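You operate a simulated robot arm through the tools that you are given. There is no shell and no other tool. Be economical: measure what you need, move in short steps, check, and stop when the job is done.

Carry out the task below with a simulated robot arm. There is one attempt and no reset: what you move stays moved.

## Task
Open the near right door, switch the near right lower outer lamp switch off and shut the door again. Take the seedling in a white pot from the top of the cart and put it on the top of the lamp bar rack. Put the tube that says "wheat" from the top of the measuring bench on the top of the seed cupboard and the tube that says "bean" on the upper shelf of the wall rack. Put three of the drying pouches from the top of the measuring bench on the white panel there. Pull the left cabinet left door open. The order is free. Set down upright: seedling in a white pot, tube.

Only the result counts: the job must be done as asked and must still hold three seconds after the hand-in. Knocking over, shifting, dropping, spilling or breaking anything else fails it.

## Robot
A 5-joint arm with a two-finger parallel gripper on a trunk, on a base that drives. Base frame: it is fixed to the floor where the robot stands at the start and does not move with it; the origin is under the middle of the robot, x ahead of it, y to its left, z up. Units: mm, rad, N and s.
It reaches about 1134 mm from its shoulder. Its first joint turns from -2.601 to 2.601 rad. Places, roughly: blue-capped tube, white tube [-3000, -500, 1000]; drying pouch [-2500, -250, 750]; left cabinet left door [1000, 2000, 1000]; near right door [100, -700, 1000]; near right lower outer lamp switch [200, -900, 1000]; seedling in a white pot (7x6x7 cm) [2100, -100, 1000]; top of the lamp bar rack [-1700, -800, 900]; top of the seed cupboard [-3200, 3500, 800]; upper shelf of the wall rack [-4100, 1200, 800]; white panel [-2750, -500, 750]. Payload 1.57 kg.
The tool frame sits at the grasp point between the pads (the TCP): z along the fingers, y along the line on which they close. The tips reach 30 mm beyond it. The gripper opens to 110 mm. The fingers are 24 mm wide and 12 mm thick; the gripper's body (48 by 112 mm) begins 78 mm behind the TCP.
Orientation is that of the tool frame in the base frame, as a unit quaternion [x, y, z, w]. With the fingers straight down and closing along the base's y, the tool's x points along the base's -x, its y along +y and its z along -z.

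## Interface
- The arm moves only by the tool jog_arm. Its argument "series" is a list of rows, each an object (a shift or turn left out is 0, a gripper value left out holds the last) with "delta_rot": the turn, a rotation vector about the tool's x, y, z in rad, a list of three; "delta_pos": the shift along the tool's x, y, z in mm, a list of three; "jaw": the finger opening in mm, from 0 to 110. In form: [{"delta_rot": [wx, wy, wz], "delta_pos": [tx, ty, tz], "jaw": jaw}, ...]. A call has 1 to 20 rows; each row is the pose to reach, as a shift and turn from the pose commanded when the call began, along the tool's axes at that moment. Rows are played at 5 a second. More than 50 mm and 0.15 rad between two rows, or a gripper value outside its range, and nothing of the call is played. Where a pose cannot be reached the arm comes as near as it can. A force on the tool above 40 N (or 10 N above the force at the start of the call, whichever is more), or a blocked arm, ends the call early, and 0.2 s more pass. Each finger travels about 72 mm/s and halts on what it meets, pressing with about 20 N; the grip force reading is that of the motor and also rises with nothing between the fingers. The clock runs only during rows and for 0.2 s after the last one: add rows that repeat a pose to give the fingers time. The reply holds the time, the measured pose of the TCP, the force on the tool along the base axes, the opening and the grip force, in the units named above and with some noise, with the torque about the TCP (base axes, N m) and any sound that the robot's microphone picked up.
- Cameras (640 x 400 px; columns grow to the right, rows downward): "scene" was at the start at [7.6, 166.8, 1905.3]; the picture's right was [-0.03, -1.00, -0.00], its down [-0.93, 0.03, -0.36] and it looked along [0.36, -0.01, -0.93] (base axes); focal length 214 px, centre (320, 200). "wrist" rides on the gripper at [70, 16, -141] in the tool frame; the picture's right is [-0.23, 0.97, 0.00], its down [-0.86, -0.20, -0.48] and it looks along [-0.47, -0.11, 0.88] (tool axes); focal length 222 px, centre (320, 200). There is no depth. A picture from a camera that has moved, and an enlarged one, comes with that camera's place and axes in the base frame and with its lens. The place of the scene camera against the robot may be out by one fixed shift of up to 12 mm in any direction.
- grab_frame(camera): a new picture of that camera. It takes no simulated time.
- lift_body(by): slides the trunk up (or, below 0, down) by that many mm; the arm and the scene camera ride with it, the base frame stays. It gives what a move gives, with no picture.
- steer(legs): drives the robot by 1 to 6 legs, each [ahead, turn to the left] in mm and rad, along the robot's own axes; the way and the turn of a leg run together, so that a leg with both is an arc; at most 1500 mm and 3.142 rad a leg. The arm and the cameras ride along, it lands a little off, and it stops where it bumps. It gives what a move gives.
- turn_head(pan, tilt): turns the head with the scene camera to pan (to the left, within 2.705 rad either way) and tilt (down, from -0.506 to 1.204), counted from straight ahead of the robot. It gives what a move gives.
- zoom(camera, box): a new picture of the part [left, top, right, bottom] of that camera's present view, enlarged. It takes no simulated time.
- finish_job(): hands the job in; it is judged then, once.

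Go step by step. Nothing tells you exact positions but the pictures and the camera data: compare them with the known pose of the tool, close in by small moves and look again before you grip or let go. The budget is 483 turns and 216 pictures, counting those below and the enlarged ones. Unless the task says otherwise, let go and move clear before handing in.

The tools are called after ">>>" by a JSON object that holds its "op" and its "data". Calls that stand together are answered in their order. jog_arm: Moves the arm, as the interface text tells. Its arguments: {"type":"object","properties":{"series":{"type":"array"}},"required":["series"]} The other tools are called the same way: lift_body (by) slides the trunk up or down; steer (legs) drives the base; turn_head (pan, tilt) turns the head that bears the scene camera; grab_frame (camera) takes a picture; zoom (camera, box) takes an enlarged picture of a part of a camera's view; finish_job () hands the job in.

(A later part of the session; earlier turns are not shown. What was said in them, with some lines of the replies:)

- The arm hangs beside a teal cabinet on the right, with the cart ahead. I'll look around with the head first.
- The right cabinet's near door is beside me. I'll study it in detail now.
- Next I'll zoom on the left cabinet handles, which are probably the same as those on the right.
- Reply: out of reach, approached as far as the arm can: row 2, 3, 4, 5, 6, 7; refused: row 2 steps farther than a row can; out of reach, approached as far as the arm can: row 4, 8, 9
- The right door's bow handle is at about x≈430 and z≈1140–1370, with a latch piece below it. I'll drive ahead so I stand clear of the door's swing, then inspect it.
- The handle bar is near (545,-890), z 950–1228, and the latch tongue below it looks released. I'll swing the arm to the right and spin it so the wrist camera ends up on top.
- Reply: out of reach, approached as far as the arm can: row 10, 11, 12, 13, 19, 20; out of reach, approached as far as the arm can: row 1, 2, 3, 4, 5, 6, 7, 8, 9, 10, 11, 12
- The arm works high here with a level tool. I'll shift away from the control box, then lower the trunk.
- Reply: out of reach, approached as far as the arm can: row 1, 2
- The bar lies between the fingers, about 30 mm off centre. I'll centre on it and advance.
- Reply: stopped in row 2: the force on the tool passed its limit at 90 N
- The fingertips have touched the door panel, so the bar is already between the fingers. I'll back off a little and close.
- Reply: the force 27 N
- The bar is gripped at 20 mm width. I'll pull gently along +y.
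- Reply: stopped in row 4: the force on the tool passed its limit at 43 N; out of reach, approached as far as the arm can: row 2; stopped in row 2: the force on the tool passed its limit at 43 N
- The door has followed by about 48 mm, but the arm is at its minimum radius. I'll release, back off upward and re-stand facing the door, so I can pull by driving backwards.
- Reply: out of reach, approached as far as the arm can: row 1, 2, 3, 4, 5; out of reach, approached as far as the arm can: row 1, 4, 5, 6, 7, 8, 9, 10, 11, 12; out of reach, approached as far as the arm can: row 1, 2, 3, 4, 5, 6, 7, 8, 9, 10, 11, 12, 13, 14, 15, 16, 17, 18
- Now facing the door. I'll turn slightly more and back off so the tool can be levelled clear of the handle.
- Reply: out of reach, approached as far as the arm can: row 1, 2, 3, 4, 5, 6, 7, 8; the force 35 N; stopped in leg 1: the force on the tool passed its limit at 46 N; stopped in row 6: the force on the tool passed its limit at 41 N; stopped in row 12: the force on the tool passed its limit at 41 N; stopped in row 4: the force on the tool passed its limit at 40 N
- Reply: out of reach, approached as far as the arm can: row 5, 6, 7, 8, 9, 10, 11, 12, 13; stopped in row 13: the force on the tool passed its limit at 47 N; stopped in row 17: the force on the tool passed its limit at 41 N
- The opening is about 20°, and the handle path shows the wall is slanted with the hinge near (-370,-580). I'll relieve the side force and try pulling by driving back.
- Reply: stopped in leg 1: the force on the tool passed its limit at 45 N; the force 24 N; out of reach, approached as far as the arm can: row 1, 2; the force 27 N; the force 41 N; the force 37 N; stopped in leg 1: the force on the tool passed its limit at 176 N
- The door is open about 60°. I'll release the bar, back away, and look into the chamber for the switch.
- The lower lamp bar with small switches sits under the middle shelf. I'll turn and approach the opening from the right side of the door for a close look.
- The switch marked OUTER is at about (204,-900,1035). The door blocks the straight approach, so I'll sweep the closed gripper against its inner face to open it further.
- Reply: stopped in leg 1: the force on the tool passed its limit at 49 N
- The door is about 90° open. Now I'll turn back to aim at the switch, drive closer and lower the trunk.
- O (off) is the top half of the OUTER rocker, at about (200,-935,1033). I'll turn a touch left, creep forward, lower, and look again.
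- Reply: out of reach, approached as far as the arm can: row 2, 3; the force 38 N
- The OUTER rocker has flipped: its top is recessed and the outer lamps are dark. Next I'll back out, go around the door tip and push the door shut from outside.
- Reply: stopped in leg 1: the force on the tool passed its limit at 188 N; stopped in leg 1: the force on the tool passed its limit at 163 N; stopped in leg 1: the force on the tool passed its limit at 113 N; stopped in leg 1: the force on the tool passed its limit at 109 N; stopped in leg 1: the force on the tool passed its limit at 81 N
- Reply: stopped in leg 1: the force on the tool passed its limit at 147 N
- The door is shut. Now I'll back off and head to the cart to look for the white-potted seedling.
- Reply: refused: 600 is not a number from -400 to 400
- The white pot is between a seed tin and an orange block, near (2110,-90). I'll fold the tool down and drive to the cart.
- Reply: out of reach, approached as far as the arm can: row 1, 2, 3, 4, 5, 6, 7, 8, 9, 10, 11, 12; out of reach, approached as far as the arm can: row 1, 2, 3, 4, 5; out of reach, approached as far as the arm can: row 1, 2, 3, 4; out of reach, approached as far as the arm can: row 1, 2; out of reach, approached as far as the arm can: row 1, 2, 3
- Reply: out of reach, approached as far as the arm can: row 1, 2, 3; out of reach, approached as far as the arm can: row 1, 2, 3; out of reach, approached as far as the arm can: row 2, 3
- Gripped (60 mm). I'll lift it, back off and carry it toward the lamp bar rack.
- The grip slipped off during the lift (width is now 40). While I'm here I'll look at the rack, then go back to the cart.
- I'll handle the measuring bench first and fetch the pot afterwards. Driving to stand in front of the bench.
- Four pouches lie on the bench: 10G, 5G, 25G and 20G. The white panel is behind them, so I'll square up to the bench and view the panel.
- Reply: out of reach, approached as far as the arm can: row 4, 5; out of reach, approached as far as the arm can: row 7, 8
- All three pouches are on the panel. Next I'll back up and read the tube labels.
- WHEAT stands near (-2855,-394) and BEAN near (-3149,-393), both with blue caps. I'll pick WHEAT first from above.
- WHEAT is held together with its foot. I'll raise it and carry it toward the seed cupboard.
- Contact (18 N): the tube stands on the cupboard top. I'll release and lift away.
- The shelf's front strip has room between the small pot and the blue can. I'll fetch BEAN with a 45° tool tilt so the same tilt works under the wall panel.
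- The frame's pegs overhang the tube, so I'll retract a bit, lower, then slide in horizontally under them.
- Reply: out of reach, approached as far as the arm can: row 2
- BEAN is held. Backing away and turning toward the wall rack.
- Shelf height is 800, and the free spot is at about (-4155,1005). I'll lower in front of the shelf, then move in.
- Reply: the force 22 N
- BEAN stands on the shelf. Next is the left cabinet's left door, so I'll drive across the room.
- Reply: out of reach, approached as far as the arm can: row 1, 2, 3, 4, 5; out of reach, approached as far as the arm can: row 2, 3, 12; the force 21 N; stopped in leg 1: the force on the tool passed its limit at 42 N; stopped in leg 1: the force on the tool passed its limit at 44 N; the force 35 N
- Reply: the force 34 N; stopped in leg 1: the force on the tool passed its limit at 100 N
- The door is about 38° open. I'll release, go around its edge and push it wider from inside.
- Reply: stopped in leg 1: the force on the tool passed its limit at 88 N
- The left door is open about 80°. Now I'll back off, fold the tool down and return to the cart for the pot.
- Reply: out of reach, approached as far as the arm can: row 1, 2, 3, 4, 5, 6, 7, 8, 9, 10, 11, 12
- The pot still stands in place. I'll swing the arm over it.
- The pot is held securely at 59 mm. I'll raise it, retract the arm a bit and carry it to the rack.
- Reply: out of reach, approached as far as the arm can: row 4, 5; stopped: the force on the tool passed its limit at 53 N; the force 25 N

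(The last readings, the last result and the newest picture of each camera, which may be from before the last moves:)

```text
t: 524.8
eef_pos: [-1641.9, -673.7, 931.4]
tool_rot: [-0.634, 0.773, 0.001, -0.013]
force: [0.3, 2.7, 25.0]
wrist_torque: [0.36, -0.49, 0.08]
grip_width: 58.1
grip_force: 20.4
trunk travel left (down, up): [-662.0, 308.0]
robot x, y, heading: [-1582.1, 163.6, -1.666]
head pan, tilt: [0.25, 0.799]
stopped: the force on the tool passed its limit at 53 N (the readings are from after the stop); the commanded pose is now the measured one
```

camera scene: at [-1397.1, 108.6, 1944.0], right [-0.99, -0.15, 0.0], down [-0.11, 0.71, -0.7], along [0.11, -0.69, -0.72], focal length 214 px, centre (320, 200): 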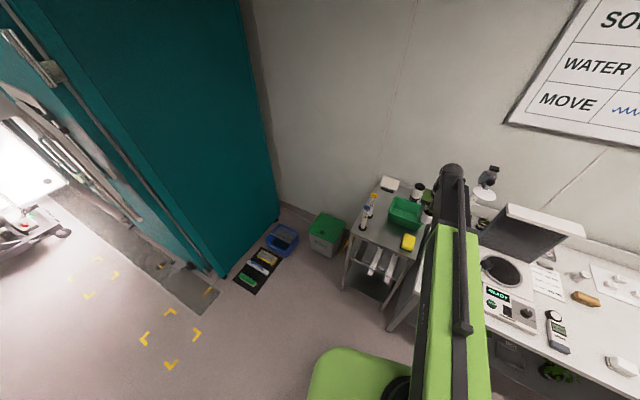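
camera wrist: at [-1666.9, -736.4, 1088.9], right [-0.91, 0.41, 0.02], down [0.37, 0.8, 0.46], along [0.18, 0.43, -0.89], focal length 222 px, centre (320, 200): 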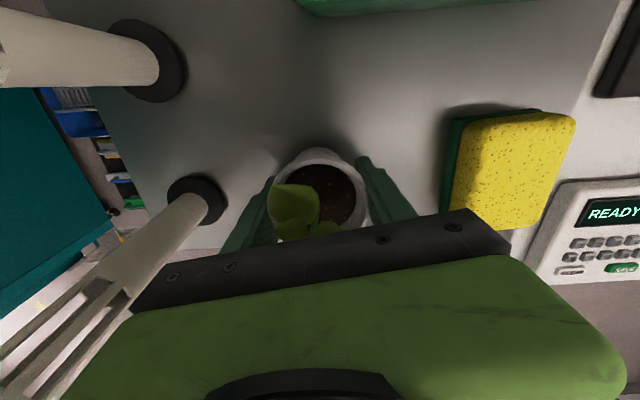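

>>> {"op": "lift_body", "data": {"by": 1}}

>>> {"op": "zoom", "data": {"camera": "wrist", "box": [220, 120, 420, 245]}}

```text
t: 525.3
eef_pos: [-1640.9, -672.6, 931.3]
tool_rot: [-0.634, 0.773, 0.0, -0.013]
force: [-0.7, 9.5, 10.9]
wrist_torque: [0.37, -0.49, 0.38]
grip_width: 58.1
grip_force: 19.8
trunk travel left (down, up): [-663.0, 307.0]
robot x, y, heading: [-1581.1, 161.2, -1.663]
head pan, tilt: [0.25, 0.799]
```

```text
3.20 times, centred on (320, 182) of wrist
camera zoom: at [-1666.9, -735.5, 1074.1], right [-0.91, 0.41, 0.01], down [0.37, 0.81, 0.46], along [0.18, 0.42, -0.89], focal length 711 px, centre (320, 256)
```

zoom: 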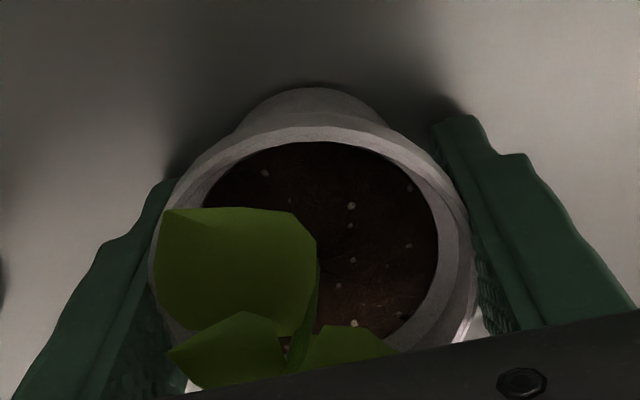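

>>> {"op": "jog_arm", "data": {"series": [{"jaw": 60}, {"jaw": 62}, {"jaw": 64}, {"jaw": 67}, {"jaw": 72}, {"jaw": 78}, {"jaw": 84}, {"jaw": 84}]}}

>>> {"op": "grab_frame", "data": {"camera": "wrist"}}

```text
t: 527.1
eef_pos: [-1641.0, -674.1, 931.5]
tool_rot: [-0.634, 0.773, 0.0, -0.013]
force: [-7.0, -2.4, 22.1]
wrist_torque: [-0.02, -0.75, -0.07]
grip_width: 78.0
grip_force: 0.1
trunk travel left (down, up): [-663.0, 307.0]
robot x, y, heading: [-1579.8, 157.9, -1.671]
head pan, tilt: [0.25, 0.799]
```

```text
39 pictures are left
camera wrist: at [-1667.4, -736.3, 1074.3], right [-0.91, 0.41, 0.01], down [0.37, 0.81, 0.46], along [0.18, 0.42, -0.89], focal length 222 px, centre (320, 200)
```

wrist: 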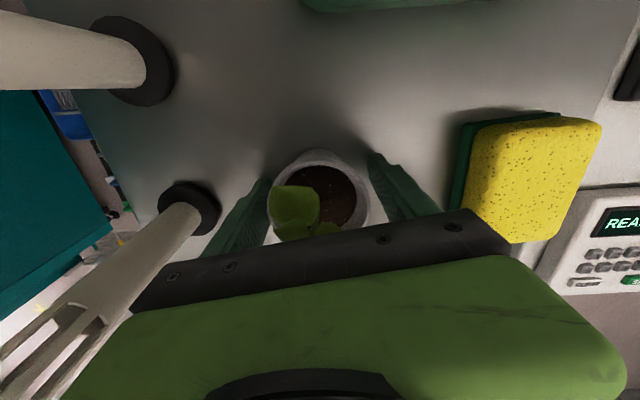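

>>> {"op": "lift_body", "data": {"by": 5}}

>>> {"op": "jog_arm", "data": {"series": [{"jaw": 90}, {"jaw": 96}, {"jaw": 96}]}}

>>> {"op": "zoom", "data": {"camera": "wrist", "box": [220, 120, 420, 245]}}

```text
t: 527.7
eef_pos: [-1641.4, -674.9, 934.0]
tool_rot: [-0.634, 0.773, 0.001, -0.012]
force: [-0.6, 0.1, -0.3]
wrist_torque: [-0.02, -0.03, 0.0]
grip_width: 84.0
grip_force: 0.1
trunk travel left (down, up): [-668.0, 302.0]
robot x, y, heading: [-1582.1, 160.8, -1.662]
head pan, tilt: [0.25, 0.799]
```

```text
t: 528.5
eef_pos: [-1640.3, -674.8, 933.4]
tool_rot: [-0.634, 0.773, 0.0, -0.012]
force: [0.5, -0.4, 0.6]
wrist_torque: [-0.04, 0.02, -0.01]
grip_width: 96.0
grip_force: 0.1
trunk travel left (down, up): [-668.0, 302.0]
robot x, y, heading: [-1576.2, 164.7, -1.663]
head pan, tilt: [0.25, 0.799]
```

```text
3.20 times, centred on (320, 182) of wrist
camera zoom: at [-1667.0, -737.5, 1077.7], right [-0.91, 0.41, 0.01], down [0.37, 0.81, 0.46], along [0.18, 0.42, -0.89], focal length 711 px, centre (320, 256)
```

zoom: 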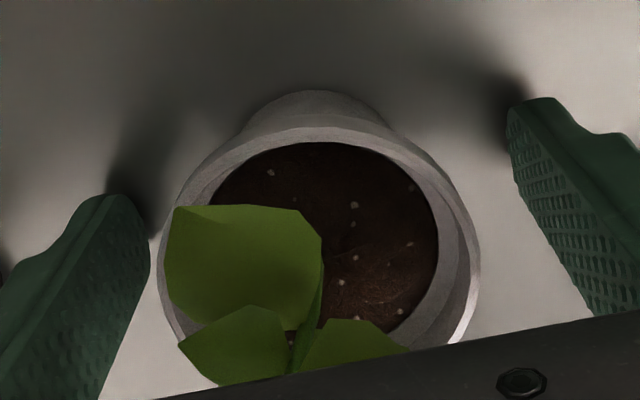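

>>> {"op": "lift_body", "data": {"by": 150}}

>>> {"op": "lift_body", "data": {"by": 140}}

>>> {"op": "grab_frame", "data": {"camera": "wrist"}}

```text
t: 530.2
eef_pos: [-1641.5, -675.8, 1083.7]
tool_rot: [-0.634, 0.774, 0.001, -0.011]
force: [0.4, 0.0, 0.5]
wrist_torque: [-0.03, 0.0, 0.0]
grip_width: 96.2
grip_force: 0.0
trunk travel left (down, up): [-818.0, 152.0]
robot x, y, heading: [-1578.8, 160.5, -1.672]
head pan, tilt: [0.25, 0.799]
```

```text
t: 531.9
eef_pos: [-1641.6, -675.0, 1225.1]
tool_rot: [-0.634, 0.773, 0.001, -0.012]
force: [0.6, -0.9, 0.2]
wrist_torque: [-0.02, -0.01, 0.02]
grip_width: 96.2
grip_force: 0.0
trunk travel left (down, up): [-958.0, 12.0]
robot x, y, heading: [-1577.7, 158.3, -1.671]
head pan, tilt: [0.25, 0.799]
```

```text
37 pictures are left
camera wrist: at [-1666.9, -737.5, 1367.7], right [-0.91, 0.41, 0.01], down [0.37, 0.81, 0.46], along [0.18, 0.42, -0.89], focal length 222 px, centre (320, 200)
```

wrist: 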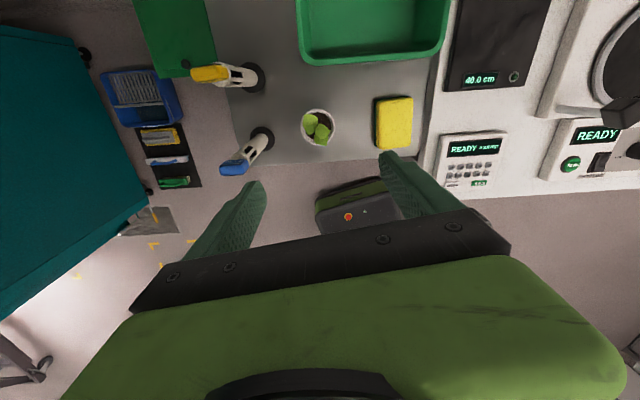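

The pot is on the rack. I'll back off and verify everything from a distance.

>>> {"op": "steer", "data": {"legs": [[-500, 0]]}}

>>> {"op": "turn_head", "data": {"pan": 0.1, "tilt": 0.5}}

>>> {"op": "zoom", "data": {"camera": "scene", "box": [280, 150, 400, 240]}}

>>> {"op": "turn_head", "data": {"pan": 1.45, "tilt": 0.3}}

>>> {"op": "grab_frame", "data": {"camera": "scene"}}

>>> {"op": "turn_head", "data": {"pan": 2.4, "tilt": 0.3}}

>>> {"op": "grab_frame", "data": {"camera": "scene"}}

>>> {"op": "turn_head", "data": {"pan": -0.8, "tilt": 0.4}}

>>> {"op": "grab_frame", "data": {"camera": "scene"}}

```text
t: 534.8
eef_pos: [-1592.6, -176.8, 1225.2]
tool_rot: [-0.635, 0.772, 0.0, -0.014]
force: [0.2, 0.4, 0.2]
wrist_torque: [0.02, 0.0, 0.04]
grip_width: 96.2
grip_force: 0.0
trunk travel left (down, up): [-958.0, 12.0]
robot x, y, heading: [-1532.0, 660.9, -1.661]
head pan, tilt: [0.25, 0.799]
```

```text
t: 535.6
eef_pos: [-1593.1, -177.3, 1225.4]
tool_rot: [-0.634, 0.773, 0.001, -0.012]
force: [0.5, 0.5, 0.0]
wrist_torque: [-0.02, 0.03, -0.02]
grip_width: 96.0
grip_force: 0.2
trunk travel left (down, up): [-958.0, 12.0]
robot x, y, heading: [-1535.5, 663.0, -1.664]
head pan, tilt: [0.099, 0.499]
```

```text
4.44 times, centred on (340, 195) of scene
camera zoom: at [-1361.8, 596.4, 1973.4], right [-1.0, -0.01, 0.0], down [0.0, 0.48, -0.88], along [0.01, -0.88, -0.48], focal length 953 px, centre (231, 222)
```

zoom: 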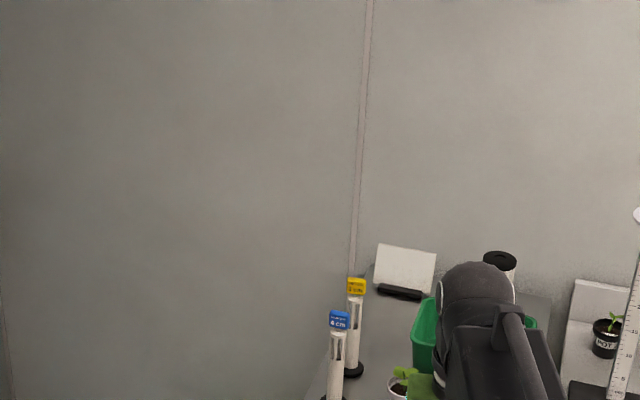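

```text
t: 537.1
eef_pos: [-1592.9, -177.2, 1224.4]
tool_rot: [-0.635, 0.773, 0.002, -0.012]
force: [0.3, 0.9, 0.0]
wrist_torque: [-0.01, -0.03, -0.01]
grip_width: 96.2
grip_force: 0.1
trunk travel left (down, up): [-958.0, 12.0]
robot x, y, heading: [-1533.4, 657.9, -1.665]
head pan, tilt: [1.45, 0.3]
```

```text
35 pictures are left
camera scene: at [-1271.3, 667.5, 1991.9], right [-0.21, -0.98, 0.0], down [-0.29, 0.06, -0.96], along [0.93, -0.2, -0.3], focal length 214 px, centre (320, 200)
```

scene: 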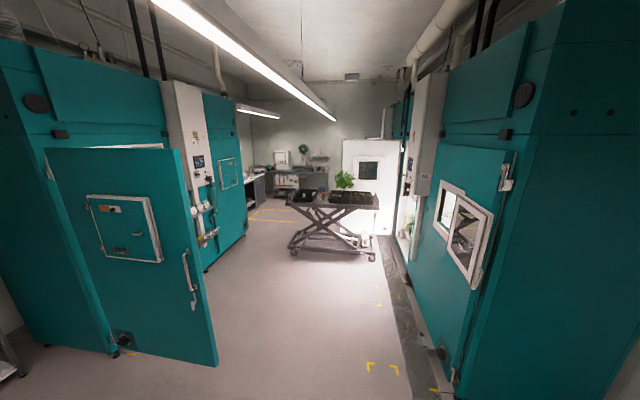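

```text
t: 538.4
eef_pos: [-1593.5, -177.2, 1224.7]
tool_rot: [-0.634, 0.773, 0.001, -0.013]
force: [0.8, 0.1, 0.3]
wrist_torque: [-0.03, 0.0, 0.01]
grip_width: 96.1
grip_force: 0.1
trunk travel left (down, up): [-958.0, 12.0]
robot x, y, heading: [-1533.6, 659.2, -1.667]
head pan, tilt: [2.4, 0.3]
```

```text
34 pictures are left
camera scene: at [-1293.4, 749.9, 1991.9], right [0.67, -0.74, 0.0], down [-0.22, -0.2, -0.96], along [0.71, 0.64, -0.3], focal length 214 px, centre (320, 200)
```

scene: 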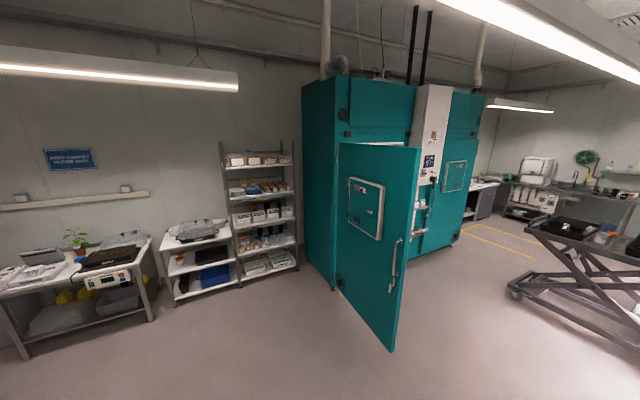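

```text
t: 541.1
eef_pos: [-1593.1, -177.2, 1223.8]
tool_rot: [-0.635, 0.772, 0.001, -0.012]
force: [0.0, -0.3, 0.7]
wrist_torque: [-0.04, 0.01, 0.0]
grip_width: 95.9
grip_force: 0.1
trunk travel left (down, up): [-958.0, 12.0]
robot x, y, heading: [-1535.5, 655.3, -1.662]
head pan, tilt: [-0.799, 0.4]
```

```text
33 pictures are left
camera scene: at [-1434.6, 629.0, 1982.6], right [-0.63, 0.78, 0.0], down [0.3, 0.24, -0.92], along [-0.72, -0.58, -0.39], focal length 214 px, centre (320, 200)
```

scene: 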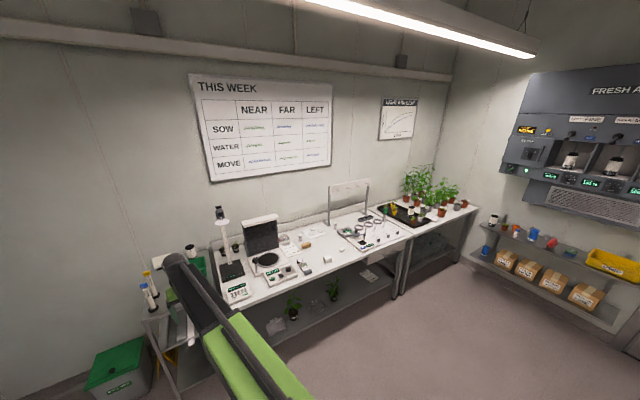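

>>> {"op": "turn_head", "data": {"pan": 1.3, "tilt": 0.3}}

>>> {"op": "zoom", "data": {"camera": "scene", "box": [340, 120, 480, 380]}}

>>> {"op": "turn_head", "data": {"pan": 0.3, "tilt": 0.6}}

>>> {"op": "zoom", "data": {"camera": "scene", "box": [300, 160, 460, 300]}}

```text
t: 543.1
eef_pos: [-1592.9, -176.1, 1224.7]
tool_rot: [-0.634, 0.773, 0.002, -0.012]
force: [0.0, 0.7, 0.1]
wrist_torque: [0.01, 0.01, -0.01]
grip_width: 96.0
grip_force: 0.1
trunk travel left (down, up): [-958.0, 12.0]
robot x, y, heading: [-1535.8, 658.8, -1.665]
head pan, tilt: [1.3, 0.3]
```

```text
1.54 times, centred on (410, 250) of scene
camera zoom: at [-1275.3, 654.1, 1991.9], right [-0.36, -0.93, 0.0], down [-0.28, 0.1, -0.96], along [0.89, -0.34, -0.3], focal length 330 px, centre (182, 123)
```

zoom: 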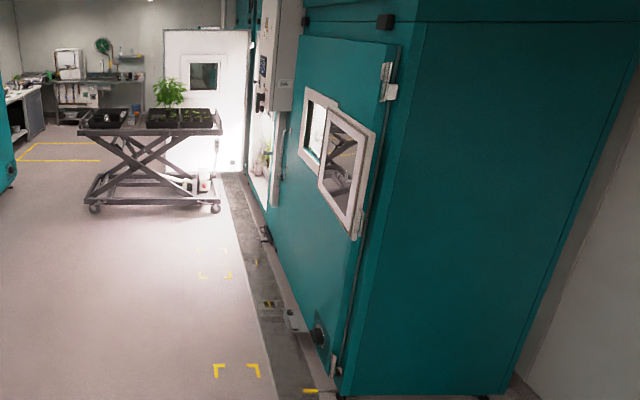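

```text
t: 544.4
eef_pos: [-1593.5, -176.2, 1223.6]
tool_rot: [-0.634, 0.773, 0.001, -0.013]
force: [0.0, 0.0, -0.1]
wrist_torque: [0.04, 0.02, 0.0]
grip_width: 96.2
grip_force: 0.1
trunk travel left (down, up): [-958.0, 12.0]
robot x, y, heading: [-1533.0, 658.1, -1.66]
head pan, tilt: [0.3, 0.6]
```

```text
2.86 times, centred on (380, 230) of scene
camera zoom: at [-1344.2, 600.8, 1964.4], right [-0.98, -0.21, 0.0], down [-0.12, 0.55, -0.83], along [0.17, -0.81, -0.56], focal length 613 px, centre (149, 114)
```

zoom: 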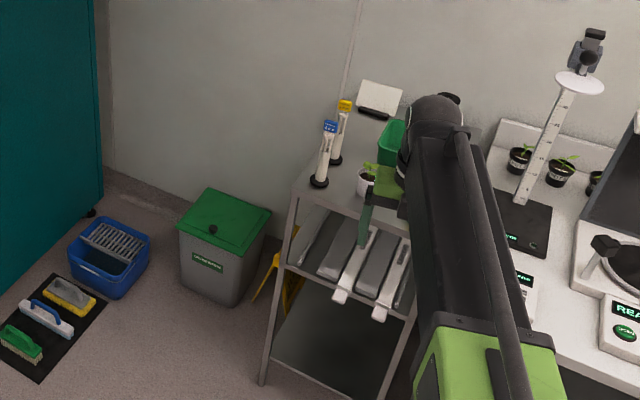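

Almost done. I'll go back for a close check that the near right door is really shut.

>>> {"op": "steer", "data": {"legs": [[0, 1.5], [1450, 0]]}}

>>> {"op": "turn_head", "data": {"pan": -0.75, "tilt": 0.5}}

>>> {"op": "zoom", "data": {"camera": "scene", "box": [220, 100, 440, 300]}}

```text
t: 555.3
eef_pos: [745.0, 229.4, 1224.1]
tool_rot: [0.989, -0.15, 0.007, 0.011]
force: [0.0, 0.7, -0.7]
wrist_torque: [0.0, 0.03, -0.04]
grip_width: 96.1
grip_force: 0.0
trunk travel left (down, up): [-958.0, 12.0]
robot x, y, heading: [-82.2, 375.7, -0.188]
head pan, tilt: [0.3, 0.6]
```

```text
t: 556.6
eef_pos: [744.5, 230.5, 1225.2]
tool_rot: [0.989, -0.15, 0.007, 0.01]
force: [0.0, 0.4, 0.1]
wrist_torque: [0.0, -0.03, 0.01]
grip_width: 96.1
grip_force: 0.1
trunk travel left (down, up): [-958.0, 12.0]
robot x, y, heading: [-81.1, 382.7, -0.191]
head pan, tilt: [-0.75, 0.499]
```

```text
2.00 times, centred on (330, 200) of scene
camera zoom: at [-42.3, 478.3, 1973.5], right [-0.81, -0.59, 0.0], down [-0.28, 0.39, -0.88], along [0.52, -0.71, -0.48], focal length 429 px, centre (300, 200)
```

zoom: 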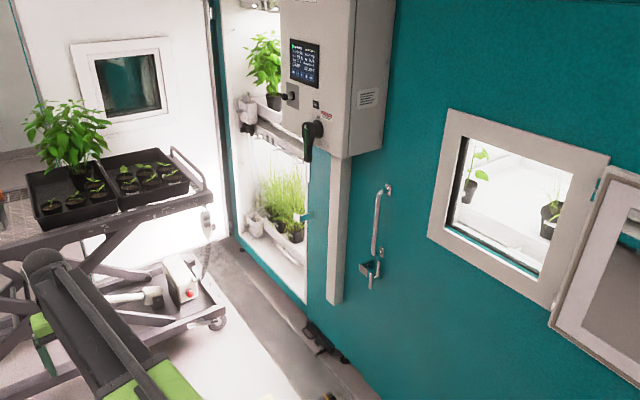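

>>> {"op": "zoom", "data": {"camera": "scene", "box": [325, 180, 375, 260]}}

>>> {"op": "zoom", "data": {"camera": "scene", "box": [300, 100, 340, 140]}}

```text
5.00 times, centred on (350, 220) of scene
camera zoom: at [-42.3, 478.3, 1973.5], right [-0.81, -0.59, 0.0], down [-0.28, 0.39, -0.88], along [0.52, -0.71, -0.48], focal length 1072 px, centre (170, 100)
```

zoom: 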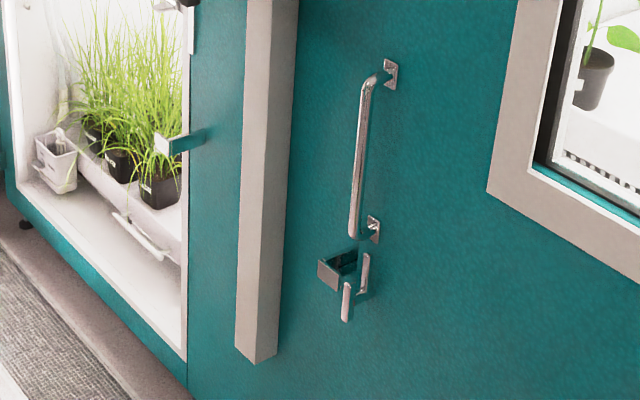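

```text
10.00 times, centred on (320, 120) of scene
camera zoom: at [-42.3, 478.3, 1973.5], right [-0.81, -0.59, 0.0], down [-0.28, 0.39, -0.88], along [0.52, -0.71, -0.48], focal length 2145 px, centre (320, 1000)
```

zoom: 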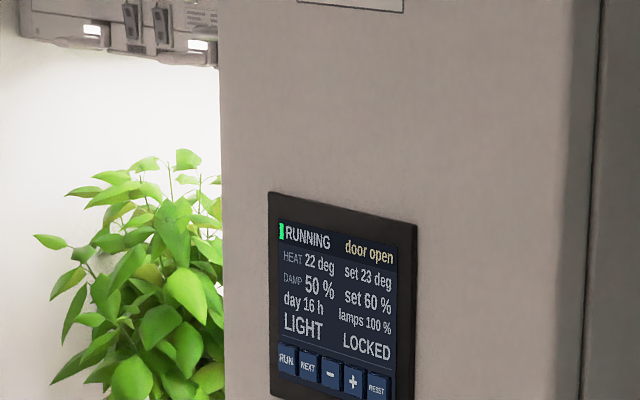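

It looks flush. To be sure I'll give it a gentle firm push near the free edge.

>>> {"op": "jog_arm", "data": {"series": [{"delta_pos": [-40, 0, 0], "jaw": 50}, {"delta_pos": [-80, 0, 0], "jaw": 0}, {"delta_pos": [-110, 0, 0], "jaw": 0}]}}

>>> {"op": "steer", "data": {"legs": [[0, 0.08], [682, 0], [0, -1.71]]}}

>>> {"op": "lift_body", "data": {"by": -400}}

>>> {"op": "lift_body", "data": {"by": -200}}

>>> {"op": "jog_arm", "data": {"series": [{"delta_pos": [33, 0, 0], "delta_rot": [0, 0.13, 0]}, {"delta_pos": [64, 0, -6], "delta_rot": [0, 0.26, 0]}, {"delta_pos": [93, 0, -16], "delta_rot": [0, 0.39, 0]}, {"delta_pos": [121, 0, -30], "delta_rot": [0, 0.52, 0]}, {"delta_pos": [148, 0, -48], "delta_rot": [0, 0.65, 0]}, {"delta_pos": [172, 0, -68], "delta_rot": [0, 0.78, 0]}, {"delta_pos": [193, 0, -91], "delta_rot": [0, 0.91, 0]}, {"delta_pos": [210, 0, -117], "delta_rot": [0, 1.04, 0]}, {"delta_pos": [224, 0, -145], "delta_rot": [0, 1.17, 0]}, {"delta_pos": [235, 0, -175], "delta_rot": [0, 1.3, 0]}, {"delta_pos": [242, 0, -206], "delta_rot": [0, 1.43, 0]}, {"delta_pos": [245, 0, -240], "delta_rot": [0, 1.571, 0]}]}}

>>> {"op": "grab_frame", "data": {"camera": "wrist"}}

```text
t: 557.4
eef_pos: [636.7, 261.8, 1224.2]
tool_rot: [0.989, -0.151, 0.007, 0.01]
force: [-0.8, 0.5, 1.6]
wrist_torque: [0.0, 0.0, 0.03]
grip_width: 0.1
grip_force: 7.5
out of reach, approached as far as the arm can: row 3
trunk travel left (down, up): [-958.0, 12.0]
robot x, y, heading: [-78.3, 377.4, -0.193]
head pan, tilt: [-0.75, 0.499]
```

```text
t: 565.7
eef_pos: [450.5, -407.9, 1222.8]
tool_rot: [-0.584, 0.811, 0.003, -0.011]
force: [-0.3, -0.3, -0.4]
wrist_torque: [0.06, -0.08, -0.01]
grip_width: 0.1
grip_force: 19.9
trunk travel left (down, up): [-958.0, 12.0]
robot x, y, heading: [556.0, 315.8, -1.787]
head pan, tilt: [-0.75, 0.499]
```

```text
t: 569.5
eef_pos: [454.0, -405.3, 824.1]
tool_rot: [-0.584, 0.812, 0.002, -0.013]
force: [0.2, -0.6, -0.5]
wrist_torque: [-0.02, -0.01, -0.02]
grip_width: 0.0
grip_force: 19.6
trunk travel left (down, up): [-558.0, 412.0]
robot x, y, heading: [553.4, 316.6, -1.79]
head pan, tilt: [-0.75, 0.499]
```

```text
t: 571.7
eef_pos: [453.4, -404.1, 624.8]
tool_rot: [-0.584, 0.812, 0.002, -0.012]
force: [-0.1, -0.2, 0.2]
wrist_torque: [0.01, -0.03, 0.01]
grip_width: 0.2
grip_force: 19.9
trunk travel left (down, up): [-358.0, 612.0]
robot x, y, heading: [556.5, 318.8, -1.788]
head pan, tilt: [-0.75, 0.499]
```

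```text
t: 574.3
eef_pos: [383.4, -637.1, 866.3]
tool_rot: [0.415, -0.563, 0.412, 0.583]
force: [0.0, 1.0, 0.1]
wrist_torque: [0.03, -0.02, 0.02]
grip_width: 0.0
grip_force: 19.9
trunk travel left (down, up): [-358.0, 612.0]
robot x, y, heading: [553.3, 318.0, -1.792]
head pan, tilt: [-0.75, 0.499]
```

```text
27 pictures are left
camera wrist: at [414.4, -496.2, 934.6], right [-0.93, 0.3, -0.21], down [0.32, 0.38, -0.87], along [-0.18, -0.87, -0.45], focal length 222 px, centre (320, 200)
```

wrist: 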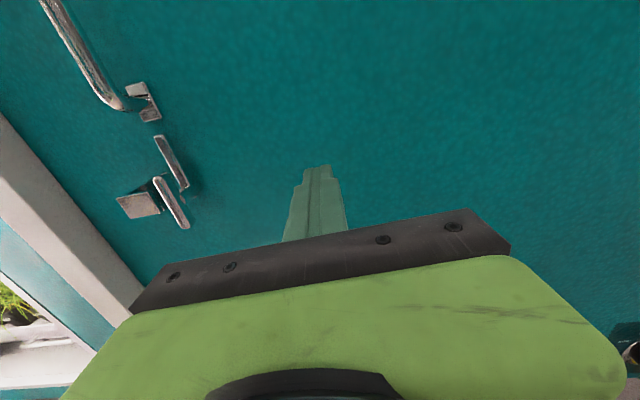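

>>> {"op": "jog_arm", "data": {"series": [{"delta_pos": [0, 0, 15]}, {"delta_pos": [0, 0, 30]}, {"delta_pos": [0, 0, 45]}, {"delta_pos": [0, 0, 60]}, {"delta_pos": [0, 0, 75]}, {"delta_pos": [0, 0, 90]}, {"delta_pos": [0, 0, 100]}, {"delta_pos": [0, 0, 110]}, {"delta_pos": [0, 0, 118]}, {"delta_pos": [0, 0, 126]}, {"delta_pos": [0, 0, 134]}, {"delta_pos": [0, 0, 142]}, {"delta_pos": [0, 0, 150]}, {"delta_pos": [0, 0, 158]}, {"delta_pos": [0, 0, 166]}, {"delta_pos": [0, 0, 174]}, {"delta_pos": [0, 0, 182]}, {"delta_pos": [0, 0, 190]}]}}

>>> {"op": "grab_frame", "data": {"camera": "wrist"}}

```text
t: 576.6
eef_pos: [341.7, -754.5, 866.9]
tool_rot: [0.414, -0.563, 0.412, 0.584]
force: [2.9, 8.6, -3.4]
wrist_torque: [0.18, -0.08, -0.09]
grip_width: 0.0
grip_force: 20.1
out of reach, approached as far as the arm can: row 5, 6, 7, 8, 9, 10, 11
trunk travel left (down, up): [-358.0, 612.0]
robot x, y, heading: [551.9, 315.5, -1.79]
head pan, tilt: [-0.75, 0.499]
stopped in row 11: the force on the tool passed its limit at 68 N (the readings are from after the stop); the commanded pose is now the measured one
```

```text
26 pictures are left
camera wrist: at [373.3, -614.1, 935.0], right [-0.93, 0.31, -0.21], down [0.32, 0.38, -0.87], along [-0.19, -0.87, -0.45], focal length 222 px, centre (320, 200)
```

wrist: 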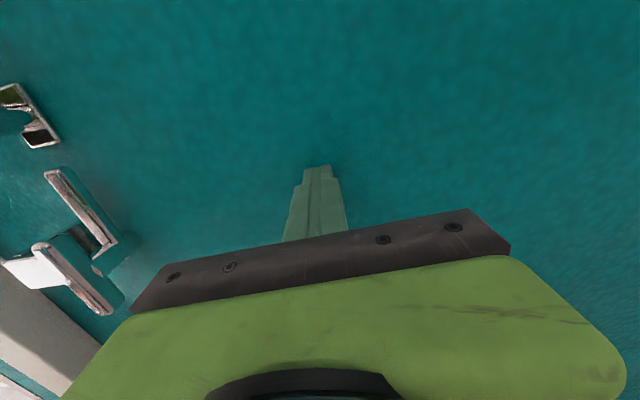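

>>> {"op": "jog_arm", "data": {"series": [{"delta_pos": [0, 0, 3]}, {"delta_pos": [0, 0, 6]}, {"delta_pos": [0, 0, 9]}, {"delta_pos": [0, 0, 12]}]}}

>>> {"op": "jog_arm", "data": {"series": [{"delta_pos": [0, 0, 3]}, {"delta_pos": [0, 0, 6]}, {"delta_pos": [0, 0, 9]}, {"delta_pos": [0, 0, 12]}]}}

```text
t: 577.0
eef_pos: [341.1, -753.9, 868.0]
tool_rot: [0.413, -0.564, 0.413, 0.583]
force: [3.1, 9.5, -5.8]
wrist_torque: [0.24, -0.1, -0.13]
grip_width: 0.0
grip_force: 19.4
trunk travel left (down, up): [-358.0, 612.0]
robot x, y, heading: [555.4, 317.3, -1.791]
head pan, tilt: [-0.75, 0.499]
stopped in row 1: the force on the tool passed its limit at 52 N (the readings are from after the stop); the commanded pose is now the measured one
```

```text
t: 577.3
eef_pos: [342.2, -755.0, 867.7]
tool_rot: [0.414, -0.564, 0.414, 0.583]
force: [3.2, 10.4, -3.8]
wrist_torque: [0.19, -0.12, -0.1]
grip_width: 0.0
grip_force: 19.6
trunk travel left (down, up): [-358.0, 612.0]
robot x, y, heading: [555.7, 320.8, -1.794]
head pan, tilt: [-0.75, 0.499]
stopped in row 1: the force on the tool passed its limit at 48 N (the readings are from after the stop); the commanded pose is now the measured one
```

The door is solid against its stop, so it is shut. I'll back away and hand in.

>>> {"op": "steer", "data": {"legs": [[-300, 0]]}}

>>> {"op": "turn_head", "data": {"pan": -0.2, "tilt": 0.3}}

>>> {"op": "grab_frame", "data": {"camera": "scene"}}

```text
t: 579.4
eef_pos: [401.3, -466.1, 867.0]
tool_rot: [0.412, -0.566, 0.412, 0.583]
force: [0.2, -0.1, -1.0]
wrist_torque: [0.0, -0.03, 0.03]
grip_width: 0.1
grip_force: 20.1
trunk travel left (down, up): [-358.0, 612.0]
robot x, y, heading: [617.4, 608.0, -1.793]
head pan, tilt: [-0.75, 0.499]
```

```text
t: 580.3
eef_pos: [402.3, -465.8, 867.0]
tool_rot: [0.413, -0.565, 0.413, 0.583]
force: [-0.1, 0.6, 0.5]
wrist_torque: [-0.01, -0.03, 0.01]
grip_width: 0.0
grip_force: 19.9
trunk travel left (down, up): [-358.0, 612.0]
robot x, y, heading: [615.5, 605.3, -1.791]
head pan, tilt: [-0.201, 0.3]
```

```text
25 pictures are left
camera scene: at [751.9, 527.4, 1391.9], right [-0.91, 0.41, 0.0], down [0.12, 0.27, -0.96], along [-0.39, -0.87, -0.3], focal length 214 px, centre (320, 200)
```

scene: 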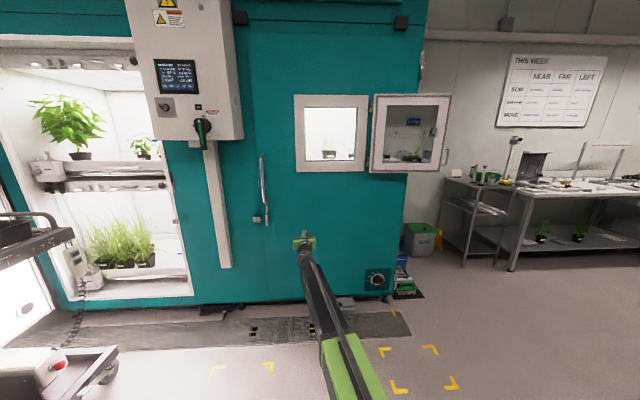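

The near right door is shut, the left cabinet's left door stands open, and every object is in place.

>>> {"op": "finish_job", "data": {}}

```text
The job is handed in.
```

I completed every part of the task and handed the job in; the verdict has not come back. One slip on the way: the white pot slid out of the gripper on the first lift from the cart. I found it upright on the cart and carried it over on the second try.

- **Near right door and lamp switch:** I opened the door, pressed the lower OUTER switch to off and saw its lamps go dark. The door is shut again and did not move when I pushed it.
- **White-pot seedling:** It stands upright on the lamp bar rack.
- **Tubes:** "Wheat" is upright on the seed cupboard. "Bean" is upright on the upper shelf of the wall rack.
- **Drying pouches:** The 5 g, 10 g and 25 g pouches are on the white panel.
- **Left cabinet left door:** It is open about 80°.
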